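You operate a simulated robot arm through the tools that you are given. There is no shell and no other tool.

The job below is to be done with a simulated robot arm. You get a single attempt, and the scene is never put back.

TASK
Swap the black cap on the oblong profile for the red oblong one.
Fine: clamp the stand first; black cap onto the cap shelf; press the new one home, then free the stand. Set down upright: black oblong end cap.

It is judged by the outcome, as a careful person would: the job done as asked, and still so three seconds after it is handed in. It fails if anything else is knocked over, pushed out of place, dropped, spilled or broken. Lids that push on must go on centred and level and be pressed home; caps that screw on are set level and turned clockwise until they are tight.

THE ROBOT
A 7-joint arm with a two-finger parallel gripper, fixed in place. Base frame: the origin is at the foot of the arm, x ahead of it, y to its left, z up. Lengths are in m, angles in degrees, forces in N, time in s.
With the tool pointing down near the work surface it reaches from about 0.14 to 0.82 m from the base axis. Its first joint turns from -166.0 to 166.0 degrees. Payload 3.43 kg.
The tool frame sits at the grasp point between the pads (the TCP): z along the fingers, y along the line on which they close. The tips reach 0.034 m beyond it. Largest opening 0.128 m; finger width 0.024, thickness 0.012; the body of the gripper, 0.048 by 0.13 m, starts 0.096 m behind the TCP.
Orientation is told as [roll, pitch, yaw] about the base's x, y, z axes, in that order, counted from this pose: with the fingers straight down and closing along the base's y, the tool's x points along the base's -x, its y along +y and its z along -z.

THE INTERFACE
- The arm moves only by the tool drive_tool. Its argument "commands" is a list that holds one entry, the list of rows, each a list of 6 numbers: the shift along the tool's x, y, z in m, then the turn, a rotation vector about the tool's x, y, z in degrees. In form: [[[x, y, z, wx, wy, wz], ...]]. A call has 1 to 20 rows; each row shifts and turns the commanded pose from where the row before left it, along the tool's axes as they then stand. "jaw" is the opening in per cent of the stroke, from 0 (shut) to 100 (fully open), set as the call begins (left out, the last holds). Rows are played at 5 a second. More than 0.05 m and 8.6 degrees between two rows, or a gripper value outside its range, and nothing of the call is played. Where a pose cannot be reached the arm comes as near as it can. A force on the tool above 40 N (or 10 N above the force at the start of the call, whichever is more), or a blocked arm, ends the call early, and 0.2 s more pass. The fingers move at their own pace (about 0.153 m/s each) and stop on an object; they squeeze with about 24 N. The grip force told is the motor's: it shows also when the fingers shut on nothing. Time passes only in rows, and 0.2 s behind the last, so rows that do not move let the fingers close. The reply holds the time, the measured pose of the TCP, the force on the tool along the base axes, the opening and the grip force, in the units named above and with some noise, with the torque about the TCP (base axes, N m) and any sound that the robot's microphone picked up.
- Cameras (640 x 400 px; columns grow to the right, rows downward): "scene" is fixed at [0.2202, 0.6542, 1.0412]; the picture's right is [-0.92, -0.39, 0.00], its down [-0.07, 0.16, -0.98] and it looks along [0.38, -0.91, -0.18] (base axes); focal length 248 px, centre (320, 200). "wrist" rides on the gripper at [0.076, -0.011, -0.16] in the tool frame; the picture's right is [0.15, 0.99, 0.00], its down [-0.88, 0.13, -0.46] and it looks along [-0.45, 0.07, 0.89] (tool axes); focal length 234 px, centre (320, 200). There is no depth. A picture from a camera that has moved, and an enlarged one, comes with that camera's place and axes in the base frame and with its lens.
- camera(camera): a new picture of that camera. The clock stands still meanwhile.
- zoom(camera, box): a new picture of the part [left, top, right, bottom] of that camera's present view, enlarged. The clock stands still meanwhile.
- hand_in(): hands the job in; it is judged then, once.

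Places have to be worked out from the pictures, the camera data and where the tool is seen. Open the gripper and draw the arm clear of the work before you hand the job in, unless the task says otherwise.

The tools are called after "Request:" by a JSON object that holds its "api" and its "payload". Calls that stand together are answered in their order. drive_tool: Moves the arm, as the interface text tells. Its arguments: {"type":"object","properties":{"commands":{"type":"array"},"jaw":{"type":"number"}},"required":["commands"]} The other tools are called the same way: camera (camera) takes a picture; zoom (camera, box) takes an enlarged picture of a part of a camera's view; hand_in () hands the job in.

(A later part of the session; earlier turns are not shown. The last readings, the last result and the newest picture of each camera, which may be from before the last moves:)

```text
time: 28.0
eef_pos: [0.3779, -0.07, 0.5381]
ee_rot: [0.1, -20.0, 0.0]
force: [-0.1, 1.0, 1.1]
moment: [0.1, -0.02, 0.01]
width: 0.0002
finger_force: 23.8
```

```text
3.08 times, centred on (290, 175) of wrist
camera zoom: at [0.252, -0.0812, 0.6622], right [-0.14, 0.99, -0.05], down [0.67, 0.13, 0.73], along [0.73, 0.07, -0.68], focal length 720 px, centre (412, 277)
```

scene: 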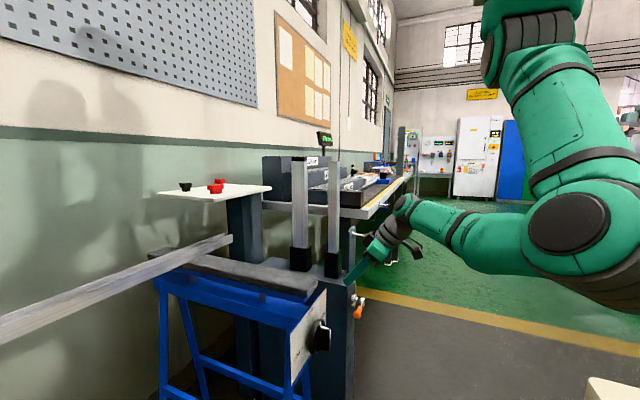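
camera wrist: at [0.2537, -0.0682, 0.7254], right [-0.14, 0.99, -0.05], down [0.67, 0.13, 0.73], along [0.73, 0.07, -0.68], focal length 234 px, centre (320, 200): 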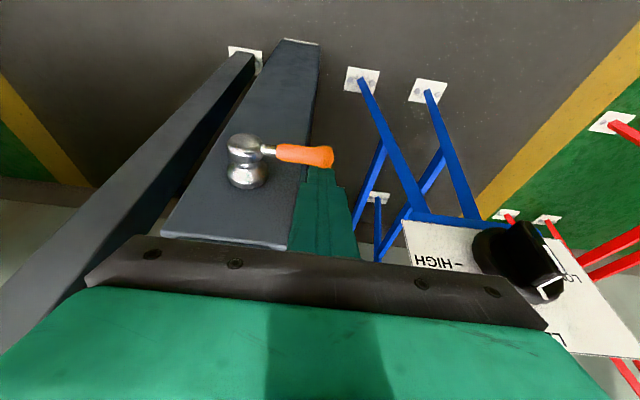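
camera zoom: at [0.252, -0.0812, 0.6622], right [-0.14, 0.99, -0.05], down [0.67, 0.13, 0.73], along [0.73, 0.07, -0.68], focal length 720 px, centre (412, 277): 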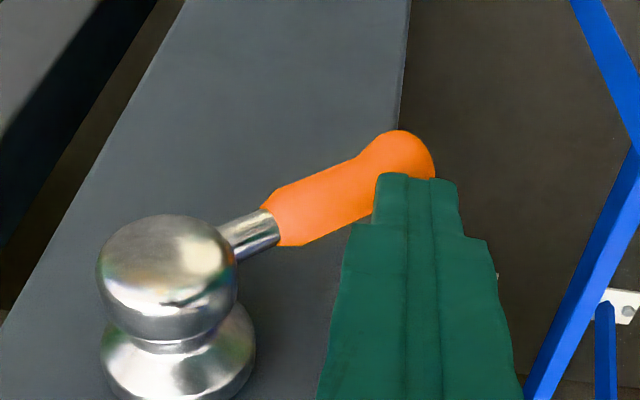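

The lever now hangs about 45° below horizontal with little resistance. I continue along the arc.

Request:
{"api": "drive_tool", "payload": {"commands": [[[0.0017, -0.0051, 0.0047, 0, 0, 0], [0.0017, -0.0051, 0.0047, 0, 0, 0], [0.0014, -0.0067, 0.0039, 0, 0, 0], [0.0014, -0.0067, 0.0039, 0, 0, 0], [0, 0, 0, 0, 0, 0]]], "jaw": 0}}

Request:
{"api": "zoom", "payload": {"camera": "scene", "box": [320, 240, 400, 340]}}

Request:
{"api": "zoom", "payload": {"camera": "wrist", "box": [200, 110, 380, 240]}}

```text
time: 29.2
eef_pos: [0.3782, -0.0951, 0.5206]
ee_rot: [-0.2, -20.2, -0.1]
force: [0.0, 1.2, 1.6]
moment: [0.02, -0.01, 0.01]
width: 0.0
finger_force: 24.1
```

```text
4.00 times, centred on (360, 290) of scene
camera zoom: at [0.2202, 0.6542, 1.0412], right [-0.92, -0.39, 0.0], down [-0.07, 0.16, -0.98], along [0.38, -0.91, -0.18], focal length 994 px, centre (160, -160)
```

zoom: 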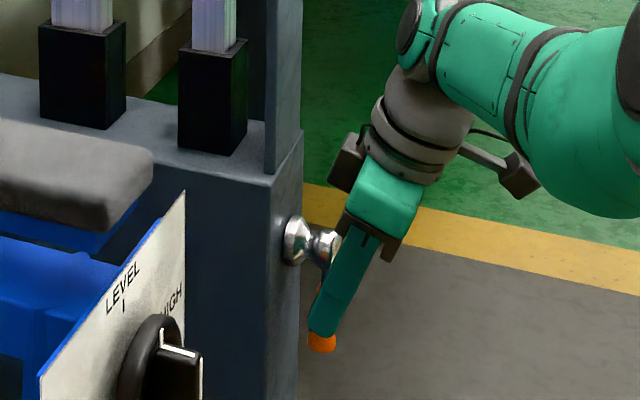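

```text
3.08 times, centred on (290, 175) of wrist
camera zoom: at [0.2532, -0.1056, 0.6448], right [-0.14, 0.99, -0.05], down [0.67, 0.13, 0.73], along [0.73, 0.06, -0.68], focal length 720 px, centre (412, 277)
```

zoom: 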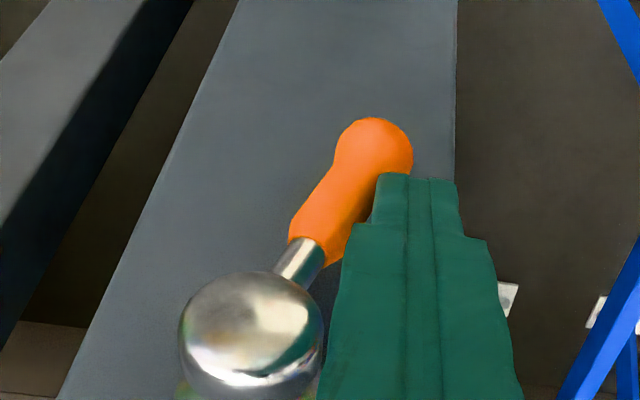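

The lever is about 70° down. I shift slightly back in x (to stay clear of the hub), lower, and push on toward -y to find its end stop.

Request:
{"api": "drive_tool", "payload": {"commands": [[[0.0068, 0, 0.0039, 0, 0, 0], [0.0068, 0, 0.0039, 0, 0, 0], [0.0003, -0.005, 0.0009, 0, 0, 0], [0.0003, -0.005, 0.0009, 0, 0, 0], [0, 0, 0, 0, 0, 0]]], "jaw": 0}}

Request:
{"api": "zoom", "payload": {"camera": "scene", "box": [320, 240, 400, 340]}}

Request:
{"api": "zoom", "payload": {"camera": "wrist", "box": [200, 110, 380, 240]}}

```text
time: 30.4
eef_pos: [0.3669, -0.104, 0.5068]
ee_rot: [0.0, -19.9, 0.0]
force: [0.9, 1.8, -1.8]
moment: [0.13, -0.02, 0.05]
width: 0.0
finger_force: 24.1
```

```text
4.00 times, centred on (360, 290) of scene
camera zoom: at [0.2202, 0.6542, 1.0412], right [-0.92, -0.39, 0.0], down [-0.07, 0.16, -0.98], along [0.38, -0.91, -0.18], focal length 994 px, centre (160, -160)
```

zoom: 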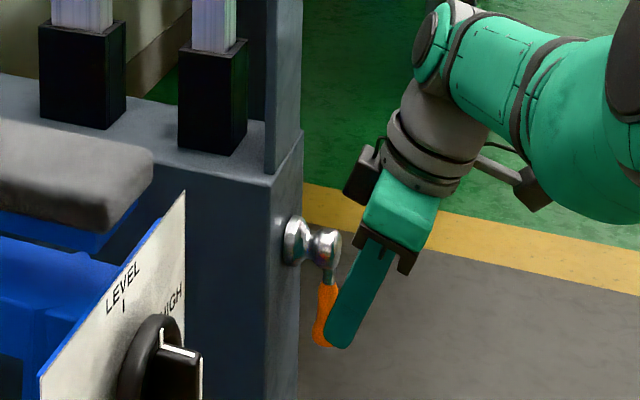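

```text
3.08 times, centred on (290, 175) of wrist
camera zoom: at [0.2421, -0.1158, 0.6312], right [-0.14, 0.99, -0.05], down [0.67, 0.13, 0.73], along [0.73, 0.07, -0.68], focal length 720 px, centre (412, 277)
```

zoom: 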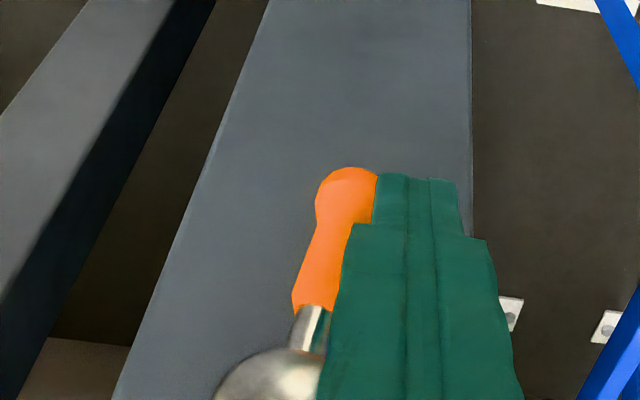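

The handle is nearly straight down, still without a stop or sound. I go a little further to find the end.

Request:
{"api": "drive_tool", "payload": {"commands": [[[0.0, -0.004, 0, 0, 0, 0], [0.0, -0.004, 0, 0, 0, 0], [0, 0, 0, 0, 0, 0]]], "jaw": 0}}

Request:
{"api": "zoom", "payload": {"camera": "scene", "box": [320, 240, 400, 340]}}

Request:
{"api": "zoom", "payload": {"camera": "wrist", "box": [200, 110, 380, 240]}}

```text
time: 31.2
eef_pos: [0.367, -0.1115, 0.507]
ee_rot: [0.1, -20.0, 0.0]
force: [-1.0, 6.3, -0.2]
moment: [0.07, 0.01, 0.07]
width: 0.0
finger_force: 23.7
```

```text
4.00 times, centred on (360, 290) of scene
camera zoom: at [0.2202, 0.6542, 1.0412], right [-0.92, -0.39, 0.0], down [-0.07, 0.16, -0.98], along [0.38, -0.91, -0.18], focal length 994 px, centre (160, -160)
```

zoom: 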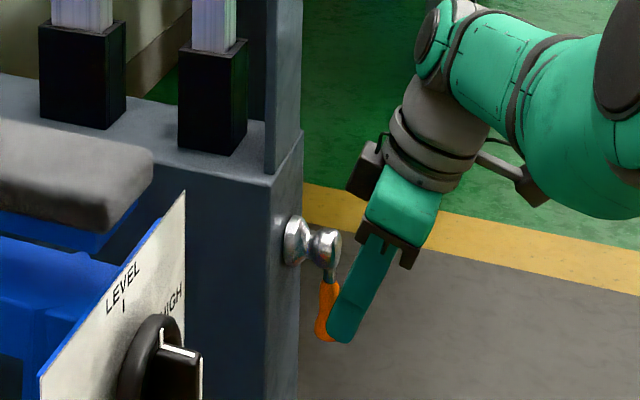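

```text
3.08 times, centred on (290, 175) of wrist
camera zoom: at [0.2417, -0.1233, 0.6312], right [-0.14, 0.99, -0.05], down [0.67, 0.13, 0.73], along [0.73, 0.07, -0.68], focal length 720 px, centre (412, 277)
```

zoom: 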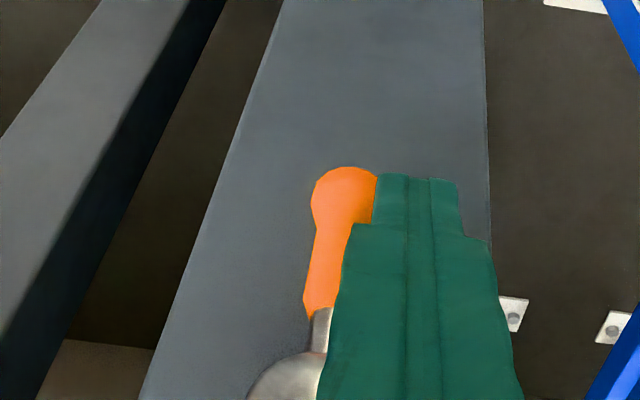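

The force jumps to about 6 N with the handle vertical: likely the end stop. I press 3 mm more to confirm that it is firmly at its stop.

Request:
{"api": "drive_tool", "payload": {"commands": [[[0.0, -0.003, 0, 0, 0, 0], [0, 0, 0, 0, 0, 0]]], "jaw": 0}}

Request:
{"api": "zoom", "payload": {"camera": "wrist", "box": [200, 110, 380, 240]}}

```text
time: 31.8
eef_pos: [0.3673, -0.1124, 0.507]
ee_rot: [0.4, -20.0, 0.0]
force: [-14.4, 28.8, 8.0]
moment: [0.22, 0.02, 0.37]
width: 0.0
finger_force: 23.8
```

```text
3.08 times, centred on (290, 175) of wrist
camera zoom: at [0.2421, -0.1246, 0.6311], right [-0.14, 0.99, -0.04], down [0.67, 0.13, 0.73], along [0.73, 0.07, -0.68], focal length 720 px, centre (412, 277)
```

zoom: 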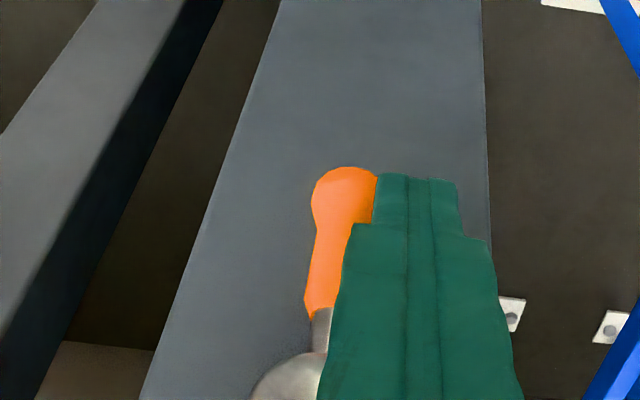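

Contact torque places the 29 N reaction on the handle itself (z≈0.50), so the lever is hard against its stop: clamped. I back off to +y and rise out of the way, untilting.

Request:
{"api": "drive_tool", "payload": {"commands": [[[0, 0.02, 0, 0, 0, 0], [0, 0.03, 0, 0, 0, 0], [0, 0.03, 0, 0, 0, 0], [0, 0.03, 0, 0, 0, 0], [-0.0184, 0, -0.0359, 0, 0, 0], [-0.0184, 0, -0.0359, 0, 0, 0], [-0.0184, 0, -0.0359, 0, 0, 0], [-0.0184, 0, -0.0359, 0, 0, 0], [-0.0184, 0, -0.0359, 0, 0, 0], [0, 0, 0, 0, 6.7, 0], [0, 0, 0, 0, 6.7, 0], [0, 0, 0, 0, 6.6, 0], [0, 0, 0, 0, 0, 0]]], "jaw": 0}}

Request:
{"api": "zoom", "payload": {"camera": "scene", "box": [260, 140, 420, 340]}}

Request:
{"api": "camera", "payload": {"camera": "scene"}}

```text
time: 34.6
eef_pos: [0.4003, -0.0056, 0.7112]
ee_rot: [0.0, 0.0, -0.1]
force: [0.4, -0.4, -0.7]
moment: [0.02, -0.01, -0.01]
width: 0.0
finger_force: 24.1
out of reach, approached as far as the arm can: row 3
```

```text
2.00 times, centred on (340, 240) of scene
camera zoom: at [0.2202, 0.6542, 1.0412], right [-0.92, -0.39, 0.0], down [-0.07, 0.16, -0.98], along [0.38, -0.91, -0.18], focal length 497 px, centre (280, 120)
```

zoom: 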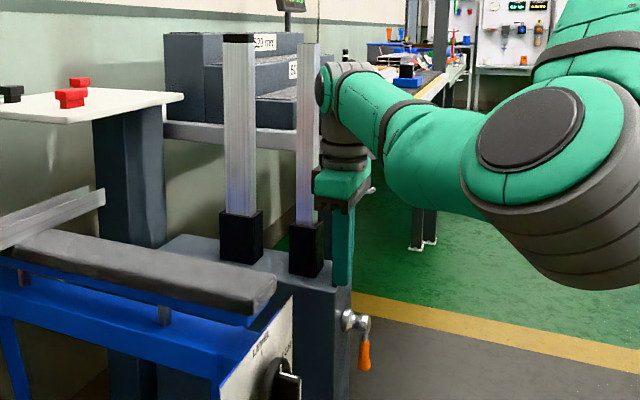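

```text
taken
```

scene: 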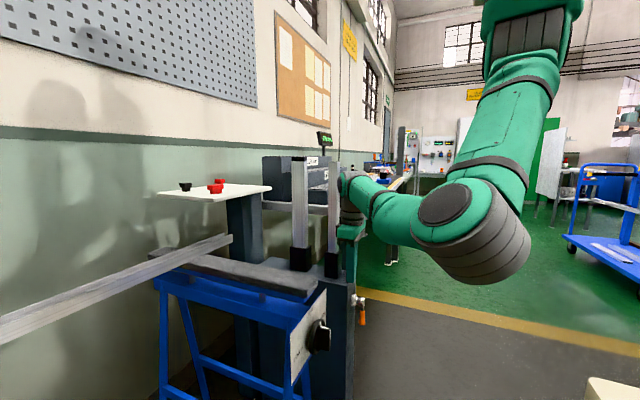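

The lever hangs down and stays there. I rise to about z 1.2, well above the profiles, and move toward the oblong profile to view the black cap.

Request:
{"api": "drive_tool", "payload": {"commands": [[[0, 0, -0.045, 0, 0, 0], [0, 0, -0.045, 0, 0, 0], [0, 0, -0.045, 0, 0, 0], [0, 0, -0.045, 0, 0, 0], [0, 0, -0.045, 0, 0, 0], [0, 0, -0.045, 0, 0, 0], [0, 0, -0.045, 0, 0, 0], [0, 0, -0.045, 0, 0, 0], [0, 0, -0.045, 0, 0, 0], [0, 0, -0.045, 0, 0, 0], [-0.02, 0, -0.04, 0, 0, 0], [-0.04, -0.02, 0, 0, 0, 0], [-0.04, -0.02, 0, 0, 0, 0], [-0.04, -0.02, 0, 0, 0, 0], [0, 0, 0, 0, 0, 0]]], "jaw": 60}}

Request:
{"api": "camera", "payload": {"camera": "wrist"}}

Request:
{"api": "camera", "payload": {"camera": "scene"}}

```text
time: 37.8
eef_pos: [0.5416, -0.0675, 1.1976]
ee_rot: [0.1, 0.0, 0.0]
force: [0.4, 0.1, 0.7]
moment: [0.0, 0.03, -0.03]
width: 0.0768
finger_force: 0.0
```

```text
taken
camera wrist: at [0.4667, -0.0784, 1.3581], right [-0.15, 0.99, 0.0], down [0.88, 0.13, 0.46], along [0.45, 0.07, -0.89], focal length 234 px, centre (320, 200)
```

wrist: 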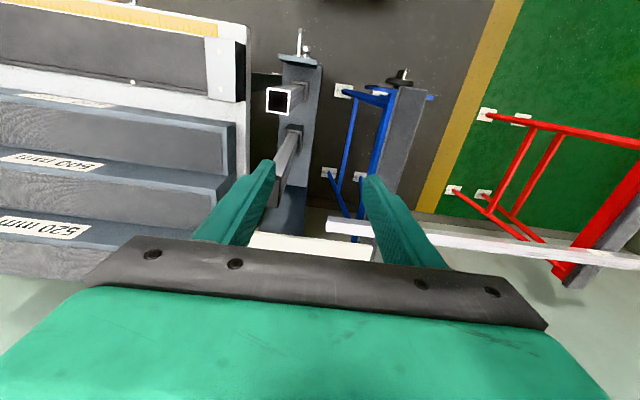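

```text
taken
```

scene: 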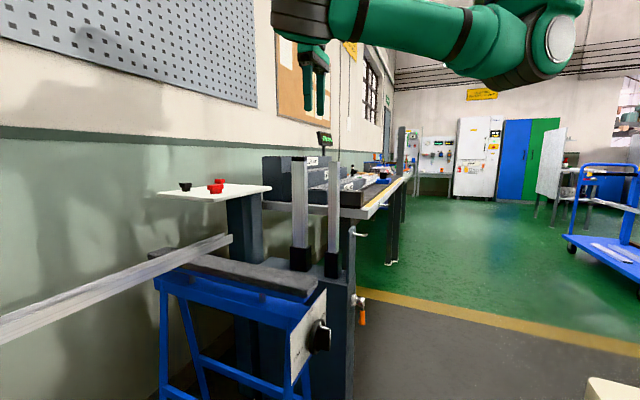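

The finger hides the cap; I shift so the cap appears between the fingers.

Request:
{"api": "drive_tool", "payload": {"commands": [[[-0.01, -0.03, 0, 0, 0, 0], [-0.01, -0.033, 0, 0, 0, 0], [0, 0, 0, 0, 0, 0]]], "jaw": 80}}

Request:
{"api": "camera", "payload": {"camera": "wrist"}}

Request:
{"api": "zoom", "payload": {"camera": "wrist", "box": [260, 110, 380, 230]}}

Request:
{"api": "zoom", "payload": {"camera": "scene", "box": [280, 145, 350, 185]}}

```text
time: 38.6
eef_pos: [0.5611, -0.1294, 1.199]
ee_rot: [-0.1, 0.0, 0.0]
force: [0.3, -0.1, -0.1]
moment: [0.03, -0.02, -0.02]
width: 0.1024
finger_force: 0.1
```

```text
taken
camera wrist: at [0.4854, -0.1407, 1.3591], right [-0.15, 0.99, 0.0], down [0.88, 0.13, 0.46], along [0.45, 0.07, -0.89], focal length 234 px, centre (320, 200)
```

wrist: 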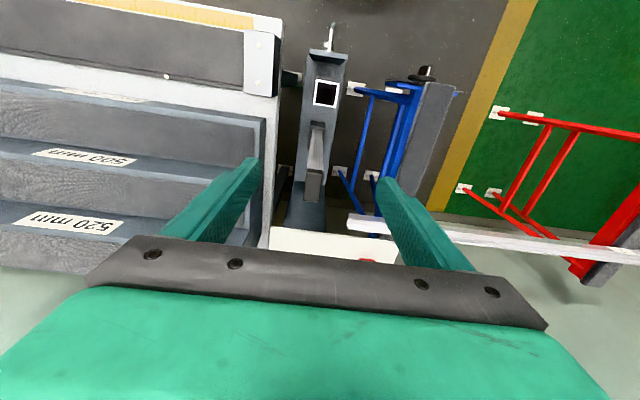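

```text
3.33 times, centred on (320, 170) of wrist
camera zoom: at [0.4854, -0.1407, 1.3591], right [-0.15, 0.99, 0.0], down [0.88, 0.13, 0.46], along [0.45, 0.07, -0.89], focal length 781 px, centre (320, 300)
```

zoom: 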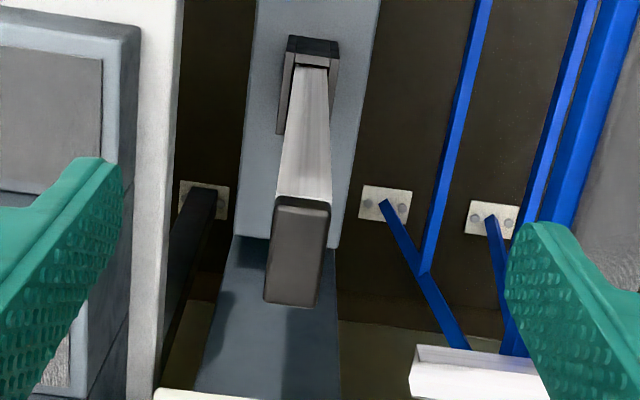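

```text
9.14 times, centred on (315, 165) of scene
camera zoom: at [0.2202, 0.6542, 1.0412], right [-0.92, -0.39, 0.0], down [-0.07, 0.16, -0.98], along [0.38, -0.91, -0.18], focal length 2272 px, centre (366, 520)
```

zoom: 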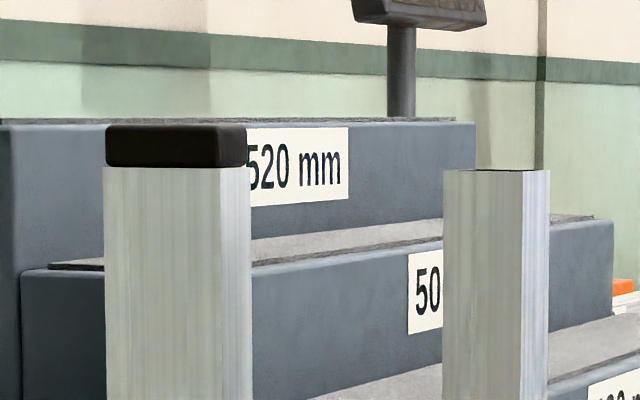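

The black cap's top face spans x≈0.606–0.654, y≈-0.142 to -0.117 (centre ≈(0.630, -0.1295)), aligned with the base axes, top at z≈1.032 with a 14 mm thick head. I move above it with the jaw moderately open and check in the pictures.

Request:
{"api": "drive_tool", "payload": {"commands": [[[-0.023, 0, 0, 0, 0, 0], [-0.023, 0, 0, 0, 0, 0], [-0.023, 0, 0, 0, 0, 0], [0, 0, 0.035, 0, 0, 0], [0, 0, 0.035, 0, 0, 0], [0, 0, 0.035, 0, 0, 0], [0, 0, 0, 0, 0, 0]]], "jaw": 45}}

Request:
{"api": "camera", "payload": {"camera": "wrist"}}

Request:
{"api": "zoom", "payload": {"camera": "wrist", "box": [250, 140, 390, 250]}}

Request:
{"api": "zoom", "payload": {"camera": "scene", "box": [270, 120, 350, 180]}}

```text
time: 40.2
eef_pos: [0.6297, -0.1292, 1.0943]
ee_rot: [0.0, 0.0, -0.1]
force: [0.1, -0.6, -0.2]
moment: [-0.03, -0.02, 0.04]
width: 0.0577
finger_force: 0.1
```

```text
taken
camera wrist: at [0.5538, -0.1409, 1.2546], right [-0.15, 0.99, 0.0], down [0.88, 0.13, 0.46], along [0.45, 0.07, -0.89], focal length 234 px, centre (320, 200)
```

wrist: 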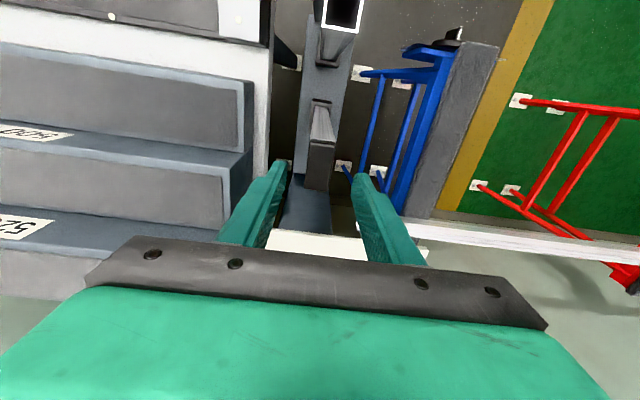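

```text
3.64 times, centred on (320, 195) of wrist
camera zoom: at [0.5538, -0.1409, 1.2546], right [-0.15, 0.99, 0.0], down [0.88, 0.13, 0.46], along [0.45, 0.07, -0.89], focal length 852 px, centre (320, 218)
```

zoom: 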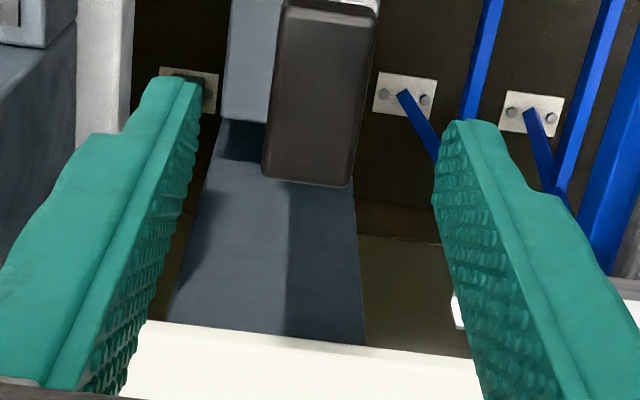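

```text
6.67 times, centred on (310, 150) of scene
camera zoom: at [0.2202, 0.6542, 1.0412], right [-0.92, -0.39, 0.0], down [-0.07, 0.16, -0.98], along [0.38, -0.91, -0.18], focal length 1657 px, centre (387, 533)
```

zoom: 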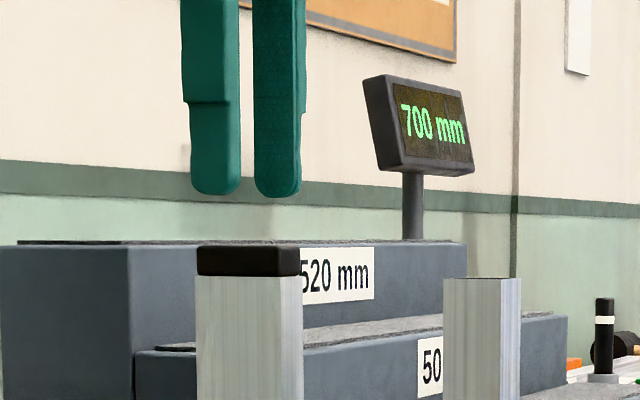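

The views agree: cap centre ≈(0.629, -0.1296), TCP is right over it. The scene picture shows the tips 27 mm above the cap top and 42 mm above the profile rim; I lower 38 mm so the tips grip only the cap's head.

Request:
{"api": "drive_tool", "payload": {"commands": [[[0.0005, 0, 0.01, 0, 0, 0], [0, 0, 0.01, 0, 0, 0], [0, 0, 0.01, 0, 0, 0], [0, 0, 0.008, 0, 0, 0], [0, 0, 0, 0, 0, 0]]], "jaw": 45}}

Request:
{"api": "zoom", "payload": {"camera": "scene", "box": [280, 135, 340, 180]}}

Request:
{"api": "zoom", "payload": {"camera": "wrist", "box": [250, 100, 390, 250]}}

```text
time: 41.4
eef_pos: [0.6297, -0.1301, 1.0571]
ee_rot: [0.0, 0.0, 0.0]
force: [-0.5, -0.1, -0.1]
moment: [0.03, 0.01, 0.0]
width: 0.0575
finger_force: 0.1
```

```text
8.89 times, centred on (310, 158) of scene
camera zoom: at [0.2202, 0.6542, 1.0412], right [-0.92, -0.39, 0.0], down [-0.07, 0.16, -0.98], along [0.38, -0.91, -0.18], focal length 2209 px, centre (409, 578)
```

zoom: 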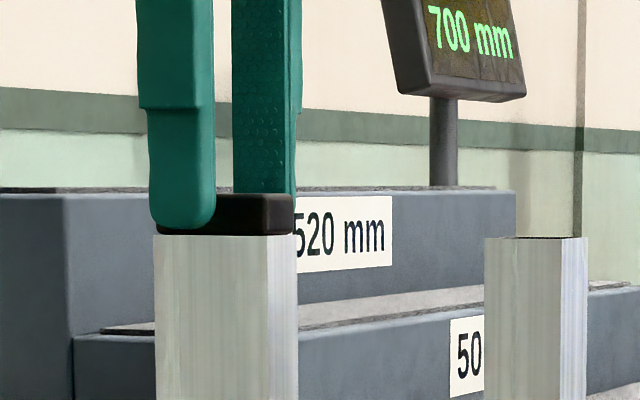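

```text
2.67 times, centred on (320, 175) of wrist
camera zoom: at [0.5539, -0.1405, 1.2166], right [-0.15, 0.99, 0.0], down [0.88, 0.13, 0.46], along [0.45, 0.07, -0.89], focal length 624 px, centre (320, 267)
```

zoom: 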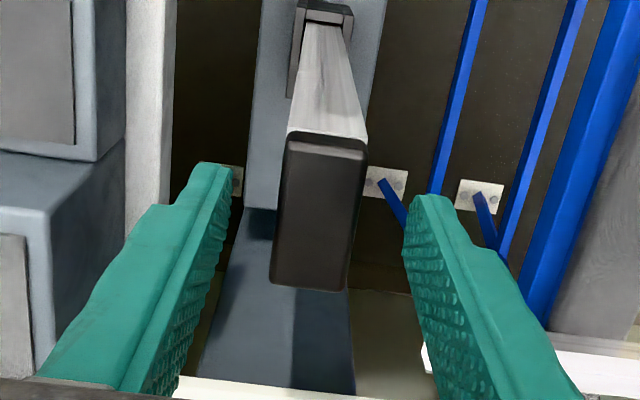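

Tips straddle the head with about 9 mm of engagement, centred. I close the jaw on the cap without moving.

Request:
{"api": "drive_tool", "payload": {"commands": [[[0, 0, 0, 0, 0, 0], [0, 0, 0, 0, 0, 0], [0, 0, 0, 0, 0, 0]]], "jaw": 0}}

Request:
{"api": "zoom", "payload": {"camera": "scene", "box": [280, 135, 340, 180]}}

Request:
{"api": "zoom", "payload": {"camera": "wrist", "box": [250, 100, 390, 250]}}

```text
time: 42.2
eef_pos: [0.6301, -0.1311, 1.0555]
ee_rot: [0.0, -0.1, -0.1]
force: [0.9, -7.2, 0.3]
moment: [-0.29, -0.03, 0.03]
width: 0.0241
finger_force: 23.7
```

```text
8.89 times, centred on (310, 158) of scene
camera zoom: at [0.2202, 0.6542, 1.0412], right [-0.92, -0.39, 0.0], down [-0.07, 0.16, -0.98], along [0.38, -0.91, -0.18], focal length 2209 px, centre (409, 578)
```

zoom: 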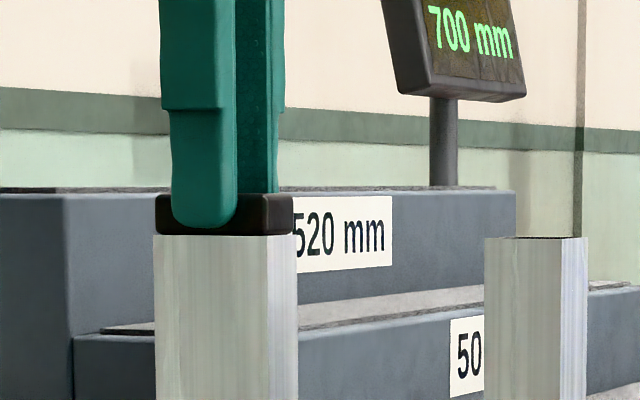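

```text
2.67 times, centred on (320, 175) of wrist
camera zoom: at [0.5538, -0.141, 1.2166], right [-0.14, 0.99, 0.0], down [0.88, 0.13, 0.46], along [0.45, 0.07, -0.89], focal length 624 px, centre (320, 267)
```

zoom: 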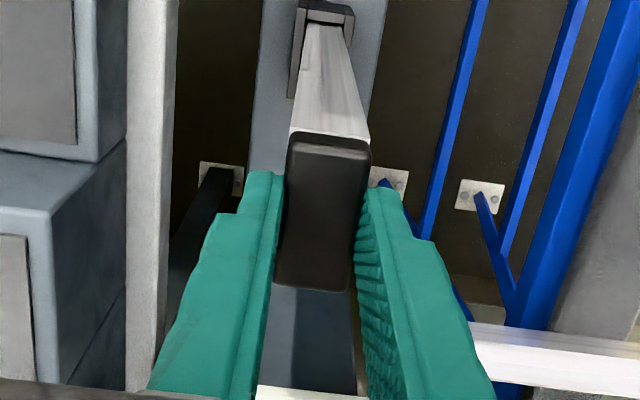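

Gripped at 24.1 mm width; a sideways reaction of -7 N shows the cap is about 1–2 mm further toward -y, so I relax that way and then start pulling straight up in small steps.

Request:
{"api": "drive_tool", "payload": {"commands": [[[0, -0.0017, 0, 0, 0, 0], [0, 0, 0, 0, 0, 0], [0, 0, -0.002, 0, 0, 0], [0, 0, -0.002, 0, 0, 0], [0, 0, 0, 0, 0, 0]]], "jaw": 0}}

Request:
{"api": "zoom", "payload": {"camera": "scene", "box": [280, 135, 340, 180]}}

```text
time: 43.4
eef_pos: [0.6309, -0.1306, 1.062]
ee_rot: [0.0, 0.0, 0.0]
force: [0.0, 0.2, -0.4]
moment: [0.0, 0.0, 0.02]
width: 0.0241
finger_force: 23.5
```

```text
8.89 times, centred on (310, 158) of scene
camera zoom: at [0.2202, 0.6542, 1.0412], right [-0.92, -0.39, 0.0], down [-0.07, 0.16, -0.98], along [0.38, -0.91, -0.18], focal length 2209 px, centre (409, 578)
```

zoom: 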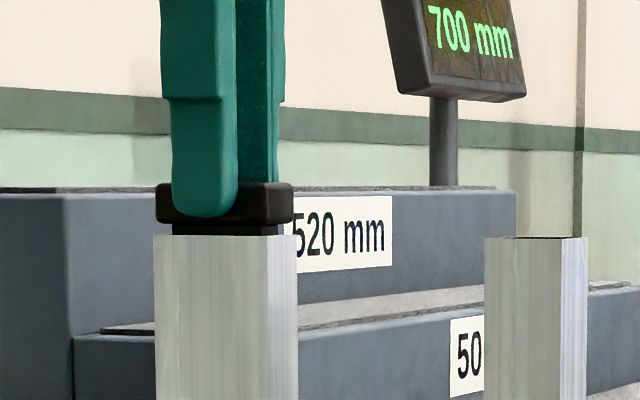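

The cap is rising and its plug is showing, with almost no force. I keep lifting straight up until it is well free.

Request:
{"api": "drive_tool", "payload": {"commands": [[[0, 0, -0.004, 0, 0, 0], [0, 0, -0.004, 0, 0, 0], [0, 0, -0.006, 0, 0, 0], [0, 0, -0.01, 0, 0, 0], [0, 0, -0.02, 0, 0, 0], [0, 0, -0.03, 0, 0, 0], [0, 0, -0.03, 0, 0, 0], [0, 0, 0, 0, 0, 0]]], "jaw": 0}}

Request:
{"api": "camera", "payload": {"camera": "scene"}}

Request:
{"api": "zoom", "payload": {"camera": "scene", "box": [270, 105, 350, 185]}}

Request:
{"api": "zoom", "payload": {"camera": "wrist", "box": [220, 80, 420, 250]}}

```text
time: 45.2
eef_pos: [0.6277, -0.1325, 1.1657]
ee_rot: [0.0, 0.1, -0.1]
force: [0.5, -0.2, 0.6]
moment: [0.02, 0.01, 0.0]
width: 0.0241
finger_force: 23.8
```

```text
taken
```

scene: 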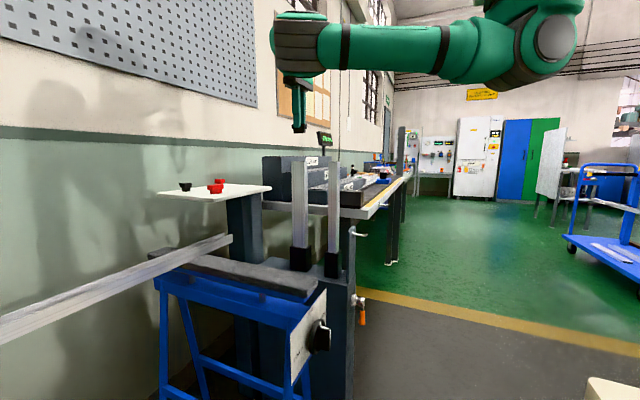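

```text
5.00 times, centred on (310, 145) of scene
camera zoom: at [0.2202, 0.6542, 1.0412], right [-0.92, -0.39, 0.0], down [-0.07, 0.16, -0.98], along [0.38, -0.91, -0.18], focal length 1243 px, centre (370, 475)
```

zoom: 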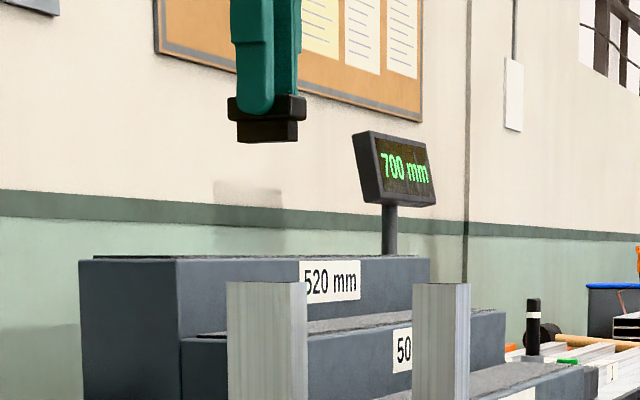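

```text
2.35 times, centred on (320, 165) of wrist
camera zoom: at [0.5526, -0.1431, 1.3255], right [-0.15, 0.99, 0.0], down [0.88, 0.13, 0.46], along [0.45, 0.07, -0.89], focal length 551 px, centre (320, 282)
```

zoom: 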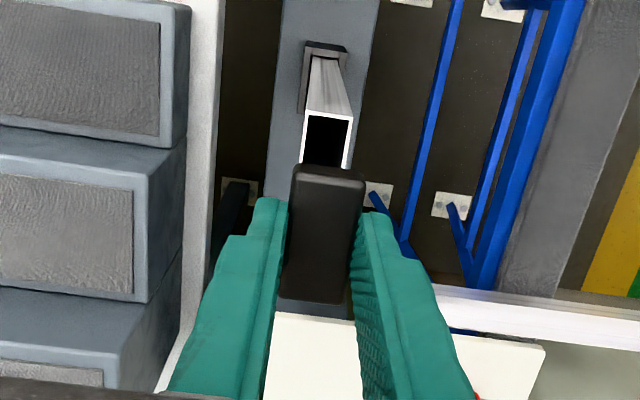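

The black cap is out, with its plug below the head, held level. I carry it up and forward to look at the shelf from closer, before choosing the set-down spot.

Request:
{"api": "drive_tool", "payload": {"commands": [[[-0.03, 0.02, -0.01, 0, 0, 0], [-0.03, 0.02, 0, 0, 0, 0], [-0.02, 0.02, 0, 0, 0, 0], [0, 0, 0, 0, 0, 0]]], "jaw": 0}}

Request:
{"api": "camera", "payload": {"camera": "wrist"}}

Request:
{"api": "zoom", "payload": {"camera": "wrist", "box": [200, 120, 440, 270]}}

```text
time: 46.2
eef_pos: [0.7113, -0.0694, 1.1756]
ee_rot: [0.0, 0.0, -0.1]
force: [-0.3, 0.9, -0.2]
moment: [-0.05, 0.02, -0.01]
width: 0.0244
finger_force: 24.1
```

```text
taken
camera wrist: at [0.6356, -0.0816, 1.3355], right [-0.15, 0.99, 0.0], down [0.88, 0.13, 0.46], along [0.45, 0.07, -0.89], focal length 234 px, centre (320, 200)
```

wrist: 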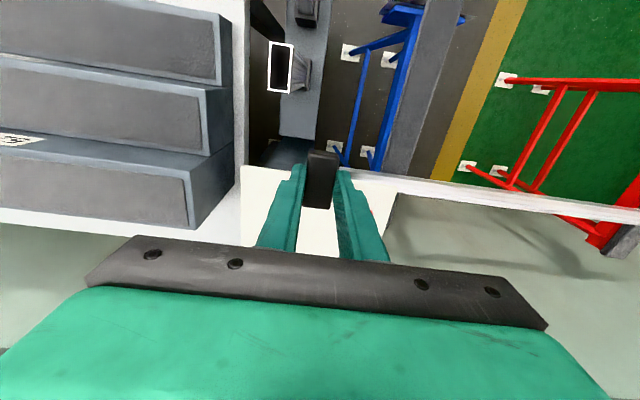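

```text
2.67 times, centred on (320, 195) of wrist
camera zoom: at [0.6356, -0.0816, 1.3355], right [-0.15, 0.99, 0.0], down [0.88, 0.13, 0.46], along [0.45, 0.07, -0.89], focal length 624 px, centre (320, 213)
```

zoom: 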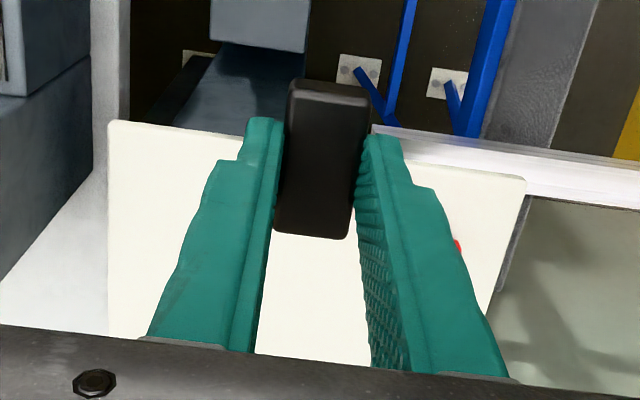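

Shelf front edge is at x≈0.80 spanning y -0.208…0.096, top at z≈0.909. I'll set the black cap down around (0.84, -0.10), so I move above that spot first.

Request:
{"api": "drive_tool", "payload": {"commands": [[[-0.032, -0.0077, 0.019, 0, 0, 0], [-0.032, -0.0077, 0.019, 0, 0, 0], [-0.032, -0.0077, 0.019, 0, 0, 0], [-0.032, -0.0077, 0.019, 0, 0, 0], [0, 0, 0, 0, 0, 0]]], "jaw": 0}}

Request:
{"api": "camera", "payload": {"camera": "wrist"}}

Request:
{"api": "camera", "payload": {"camera": "scene"}}

```text
time: 47.4
eef_pos: [0.8359, -0.1038, 1.0997]
ee_rot: [0.0, 0.0, -0.1]
force: [-0.2, 0.5, 0.9]
moment: [0.03, -0.02, -0.01]
width: 0.0245
finger_force: 23.7
```

```text
taken
camera wrist: at [0.7604, -0.1158, 1.2595], right [-0.15, 0.99, 0.0], down [0.88, 0.13, 0.46], along [0.45, 0.07, -0.89], focal length 234 px, centre (320, 200)
```

wrist: 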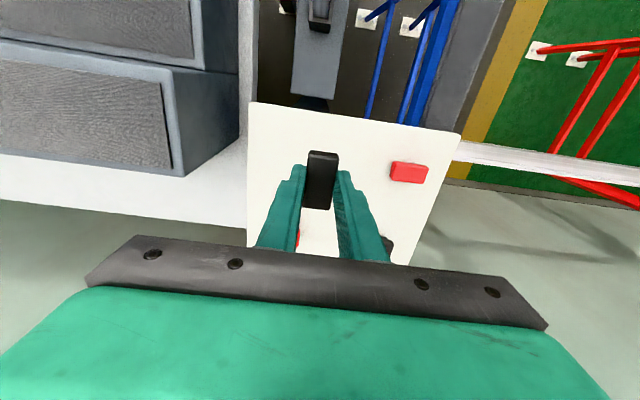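

```text
taken
```

scene: 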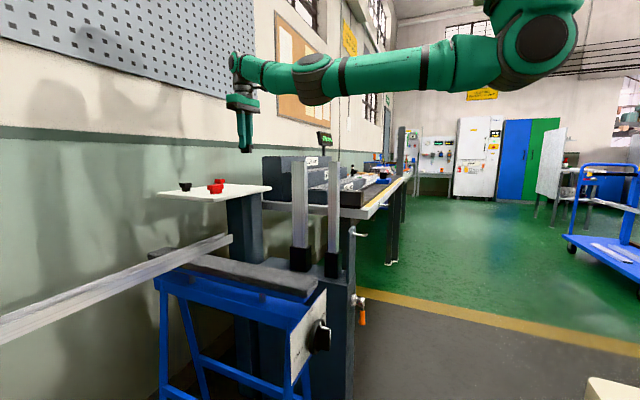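

Reachable. I lower the cap to about 2 cm above the expected set-down height.

Request:
{"api": "drive_tool", "payload": {"commands": [[[0, 0, 0.03, 0, 0, 0], [0, 0, 0.03, 0, 0, 0], [0, 0, 0.03, 0, 0, 0], [0, 0, 0.025, 0, 0, 0], [0, 0, 0, 0, 0, 0]]], "jaw": 0}}

Request:
{"api": "zoom", "payload": {"camera": "scene", "box": [150, 150, 290, 240]}}

Request:
{"api": "zoom", "payload": {"camera": "wrist", "box": [220, 80, 460, 260]}}

```text
time: 48.6
eef_pos: [0.8379, -0.1044, 0.9849]
ee_rot: [-0.1, 0.0, 0.0]
force: [-0.4, -0.1, -0.4]
moment: [-0.01, 0.0, -0.01]
width: 0.0244
finger_force: 23.8
```

```text
4.44 times, centred on (220, 195) of scene
camera zoom: at [0.2202, 0.6542, 1.0412], right [-0.92, -0.39, 0.0], down [-0.07, 0.16, -0.98], along [0.38, -0.91, -0.18], focal length 1105 px, centre (764, 222)
```

zoom: 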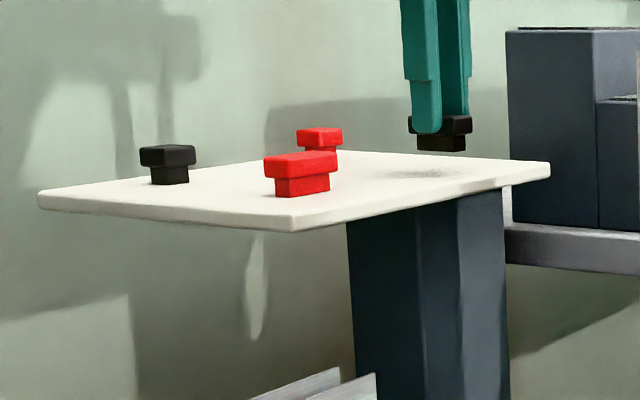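

```text
2.22 times, centred on (340, 170) of wrist
camera zoom: at [0.7619, -0.1151, 1.1449], right [-0.15, 0.99, 0.0], down [0.88, 0.13, 0.46], along [0.45, 0.07, -0.89], focal length 520 px, centre (276, 267)
```

zoom: 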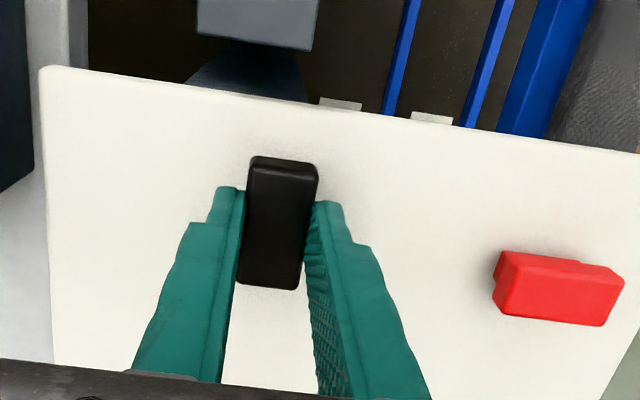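

The cap is level above the free part of the shelf, about 2 cm up, with the shelf edge behind it. I lower it slowly.

Request:
{"api": "drive_tool", "payload": {"commands": [[[0, 0, 0.005, 0, 0, 0], [0, 0, 0.005, 0, 0, 0], [0, 0, 0.005, 0, 0, 0], [0, 0, 0.002, 0, 0, 0], [0, 0, 0, 0, 0, 0]]], "jaw": 0}}

Request:
{"api": "zoom", "payload": {"camera": "scene", "box": [210, 160, 270, 205]}}

```text
time: 49.8
eef_pos: [0.8369, -0.104, 0.9672]
ee_rot: [0.0, 0.0, 0.0]
force: [-0.5, -0.6, 0.4]
moment: [-0.02, -0.03, -0.03]
width: 0.0242
finger_force: 24.5
```

```text
8.89 times, centred on (240, 182) of scene
camera zoom: at [0.2202, 0.6542, 1.0412], right [-0.92, -0.39, 0.0], down [-0.07, 0.16, -0.98], along [0.38, -0.91, -0.18], focal length 2209 px, centre (1031, 356)
```

zoom: 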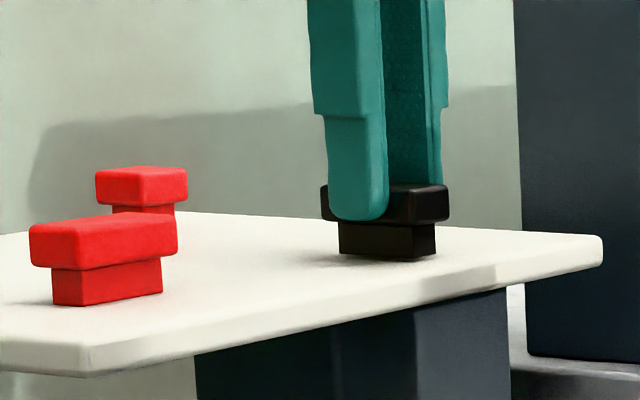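

Very close to the surface now, no contact yet. I lower in 1.5 mm steps until contact shows in the force.

Request:
{"api": "drive_tool", "payload": {"commands": [[[0, 0, 0.0015, 0, 0, 0], [0, 0, 0.0015, 0, 0, 0], [0, 0, 0, 0, 0, 0]]], "jaw": 0}}

Request:
{"api": "zoom", "payload": {"camera": "scene", "box": [220, 165, 260, 195]}}

```text
time: 50.6
eef_pos: [0.8383, -0.103, 0.9645]
ee_rot: [-0.2, 0.0, -0.1]
force: [-0.7, -1.6, 6.7]
moment: [-0.08, 0.02, 0.02]
width: 0.0244
finger_force: 24.2
```

```text
13.33 times, centred on (240, 180) of scene
camera zoom: at [0.2202, 0.6542, 1.0412], right [-0.92, -0.39, 0.0], down [-0.07, 0.16, -0.98], along [0.38, -0.91, -0.18], focal length 3314 px, centre (1387, 467)
```

zoom: 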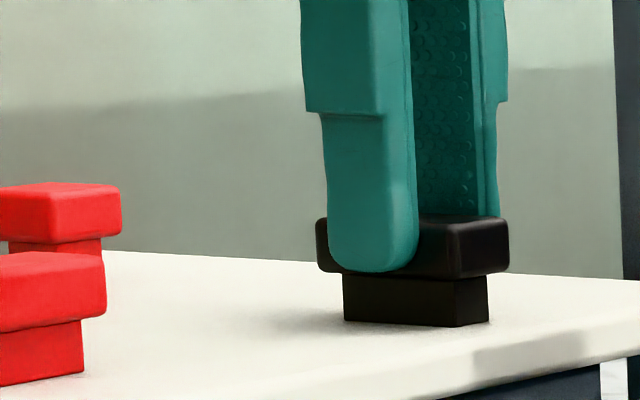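

The cap stands on the shelf (6.7 N up). I open the jaw without moving, then rise straight up.

Request:
{"api": "drive_tool", "payload": {"commands": [[[0, 0, 0, 0, 0, 0], [0, 0, 0, 0, 0, 0]]], "jaw": 45}}

Request:
{"api": "drive_tool", "payload": {"commands": [[[0, 0, -0.01, 0, 0, 0], [0, 0, -0.03, 0, 0, 0], [0, 0, -0.04, 0, 0, 0], [0, 0, -0.04, 0, 0, 0], [0, 0, -0.04, 0, 0, 0], [0, 0, 0, 0, 0, 0]]], "jaw": 45}}

Request:
{"api": "zoom", "payload": {"camera": "scene", "box": [150, 150, 290, 240]}}

Request:
{"api": "camera", "payload": {"camera": "wrist"}}

```text
time: 51.2
eef_pos: [0.8381, -0.1013, 0.9635]
ee_rot: [0.0, -0.1, 0.0]
force: [0.6, 0.4, -0.4]
moment: [0.0, 0.01, 0.02]
width: 0.0576
finger_force: 0.1
```

```text
time: 52.6
eef_pos: [0.839, -0.0995, 1.1219]
ee_rot: [0.0, 0.1, 0.0]
force: [-0.5, 0.3, 0.1]
moment: [0.04, 0.02, 0.02]
width: 0.0576
finger_force: 0.1
```

```text
4.44 times, centred on (220, 195) of scene
camera zoom: at [0.2202, 0.6542, 1.0412], right [-0.92, -0.39, 0.0], down [-0.07, 0.16, -0.98], along [0.38, -0.91, -0.18], focal length 1105 px, centre (764, 222)
```

zoom: 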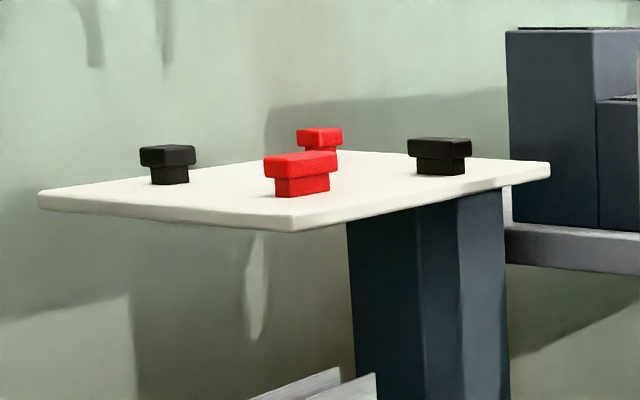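

```text
taken
camera wrist: at [0.7629, -0.1102, 1.2827], right [-0.15, 0.99, 0.0], down [0.88, 0.13, 0.46], along [0.45, 0.07, -0.89], focal length 234 px, centre (320, 200)
```

wrist: 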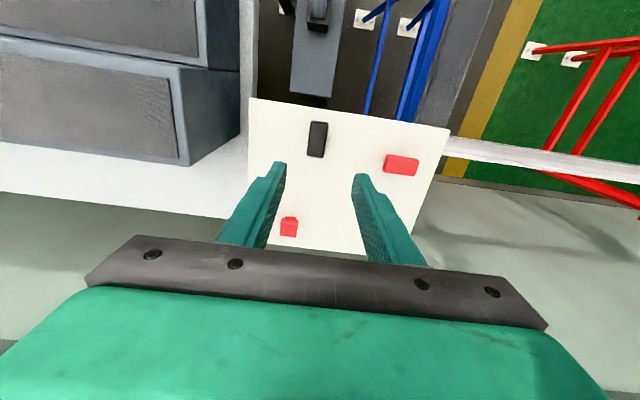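

The black oblong cap stands upright on the shelf. Next I move toward the red oblong cap and turn the tool -90° so the fingers can close across its short side (along x).

Request:
{"api": "drive_tool", "payload": {"commands": [[[0.01, 0.043, -0.01, 0, 0, 0], [0.01, 0.043, -0.01, 0, 0, 0], [0.01, 0.043, 0, 0, 0, 0], [0, 0, 0, 0, 0, 8.2], [0, 0, 0, 0, 0, 8.2], [0, 0, 0, 0, 0, 8.2], [0, 0, 0, 0, 0, 8.2], [0, 0, 0, 0, 0, 8.2], [0, 0, 0, 0, 0, 8.2], [0, 0, 0, 0, 0, 8.2], [0, 0, 0, 0, 0, 8.2], [0, 0, 0, 0, 0, 8.2], [0, 0, 0, 0, 0, 8.2], [0, 0, 0, 0, 0, 8], [0, 0, 0, 0, 0, 0]]], "jaw": 45}}

Request:
{"api": "camera", "payload": {"camera": "wrist"}}

Request:
{"api": "camera", "payload": {"camera": "scene"}}

```text
time: 55.8
eef_pos: [0.8075, 0.0258, 1.1434]
ee_rot: [-0.1, 0.0, -90.1]
force: [0.0, -0.4, 0.6]
moment: [0.0, -0.01, -0.02]
width: 0.0579
finger_force: 0.1
```

```text
taken
camera wrist: at [0.7964, 0.1026, 1.3032], right [0.99, 0.14, 0.0], down [0.13, -0.88, 0.46], along [0.07, -0.45, -0.89], focal length 234 px, centre (320, 200)
```

wrist: 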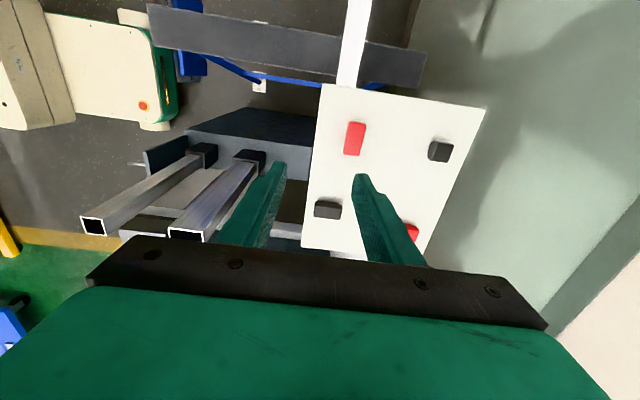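

```text
taken
```

scene: 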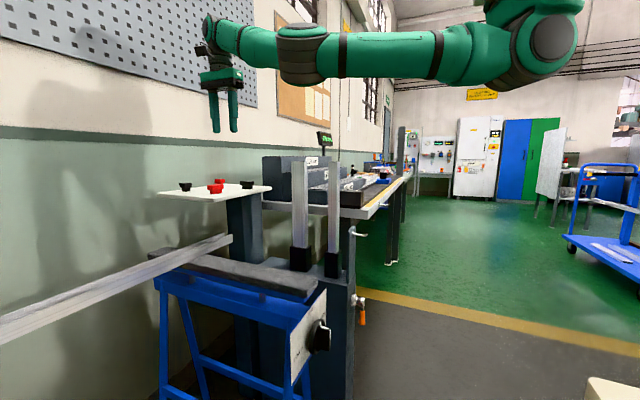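

The red oblong cap is in clear view. I enlarge it to measure its centre and angle.

Request:
{"api": "zoom", "payload": {"camera": "wrist", "box": [300, 80, 420, 200]}}

```text
3.33 times, centred on (360, 140) of wrist
camera zoom: at [0.7964, 0.1026, 1.3032], right [0.99, 0.14, 0.0], down [0.13, -0.88, 0.46], along [0.07, -0.45, -0.89], focal length 781 px, centre (187, 400)
```

zoom: 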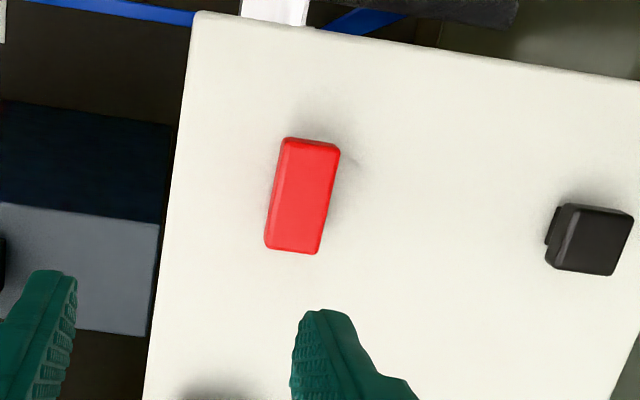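

I enlarge further for the exact corners.

Request:
{"api": "zoom", "payload": {"camera": "wrist", "box": [334, 115, 376, 160]}}

```text
8.89 times, centred on (355, 138) of wrist
camera zoom: at [0.7964, 0.1026, 1.3032], right [0.99, 0.14, 0.0], down [0.13, -0.88, 0.46], along [0.07, -0.45, -0.89], focal length 2082 px, centre (9, 756)
```

zoom: 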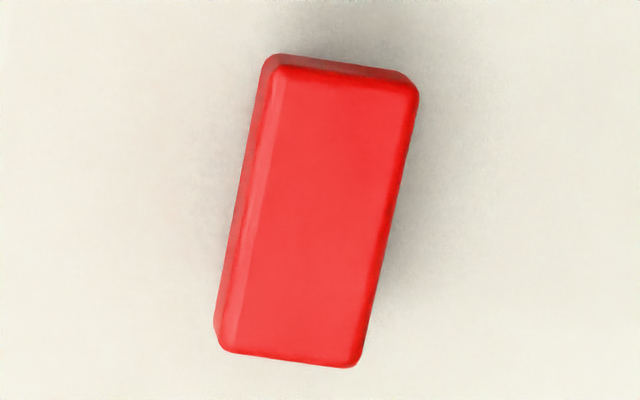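

The red cap's top face spans x≈0.849–0.874, y≈0.0055–0.0535 (centre ≈(0.8615, 0.0295)), aligned within about a degree. I move above it and check again.

Request:
{"api": "drive_tool", "payload": {"commands": [[[0.0013, 0.018, 0.02, 0, 0, 0], [0.0012, 0.018, 0.02, 0, 0, 0], [0.0012, 0.018, 0.02, 0, 0, 0], [0, 0, 0.03, 0, 0, 0], [0, 0, 0, 0, 0, 0]]], "jaw": 45}}

Request:
{"api": "zoom", "payload": {"camera": "wrist", "box": [250, 100, 390, 240]}}

Request:
{"api": "zoom", "payload": {"camera": "scene", "box": [170, 130, 270, 210]}}

```text
time: 57.0
eef_pos: [0.8614, 0.0315, 1.0511]
ee_rot: [0.0, 0.0, -90.0]
force: [1.0, 0.2, 0.0]
moment: [-0.02, -0.02, -0.01]
width: 0.0577
finger_force: 0.2
```

```text
2.86 times, centred on (320, 170) of wrist
camera zoom: at [0.8506, 0.107, 1.2109], right [0.99, 0.15, 0.0], down [0.13, -0.88, 0.46], along [0.07, -0.45, -0.89], focal length 669 px, centre (320, 286)
```

zoom: 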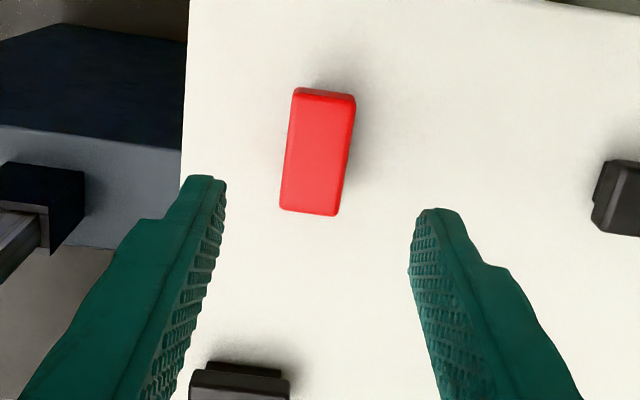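

```text
5.00 times, centred on (220, 170) of scene
camera zoom: at [0.2202, 0.6542, 1.0412], right [-0.92, -0.39, 0.0], down [-0.07, 0.16, -0.98], along [0.38, -0.91, -0.18], focal length 1243 px, centre (820, 350)
```

zoom: 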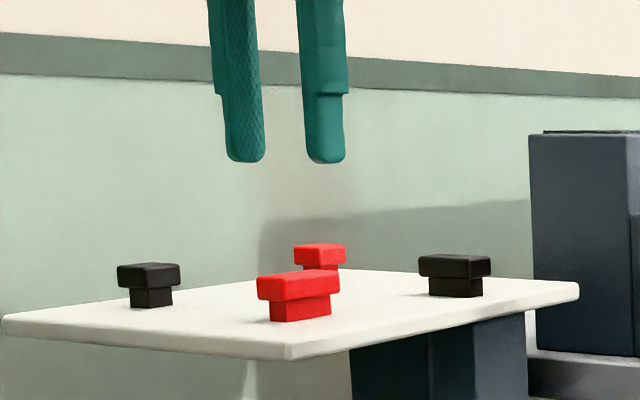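

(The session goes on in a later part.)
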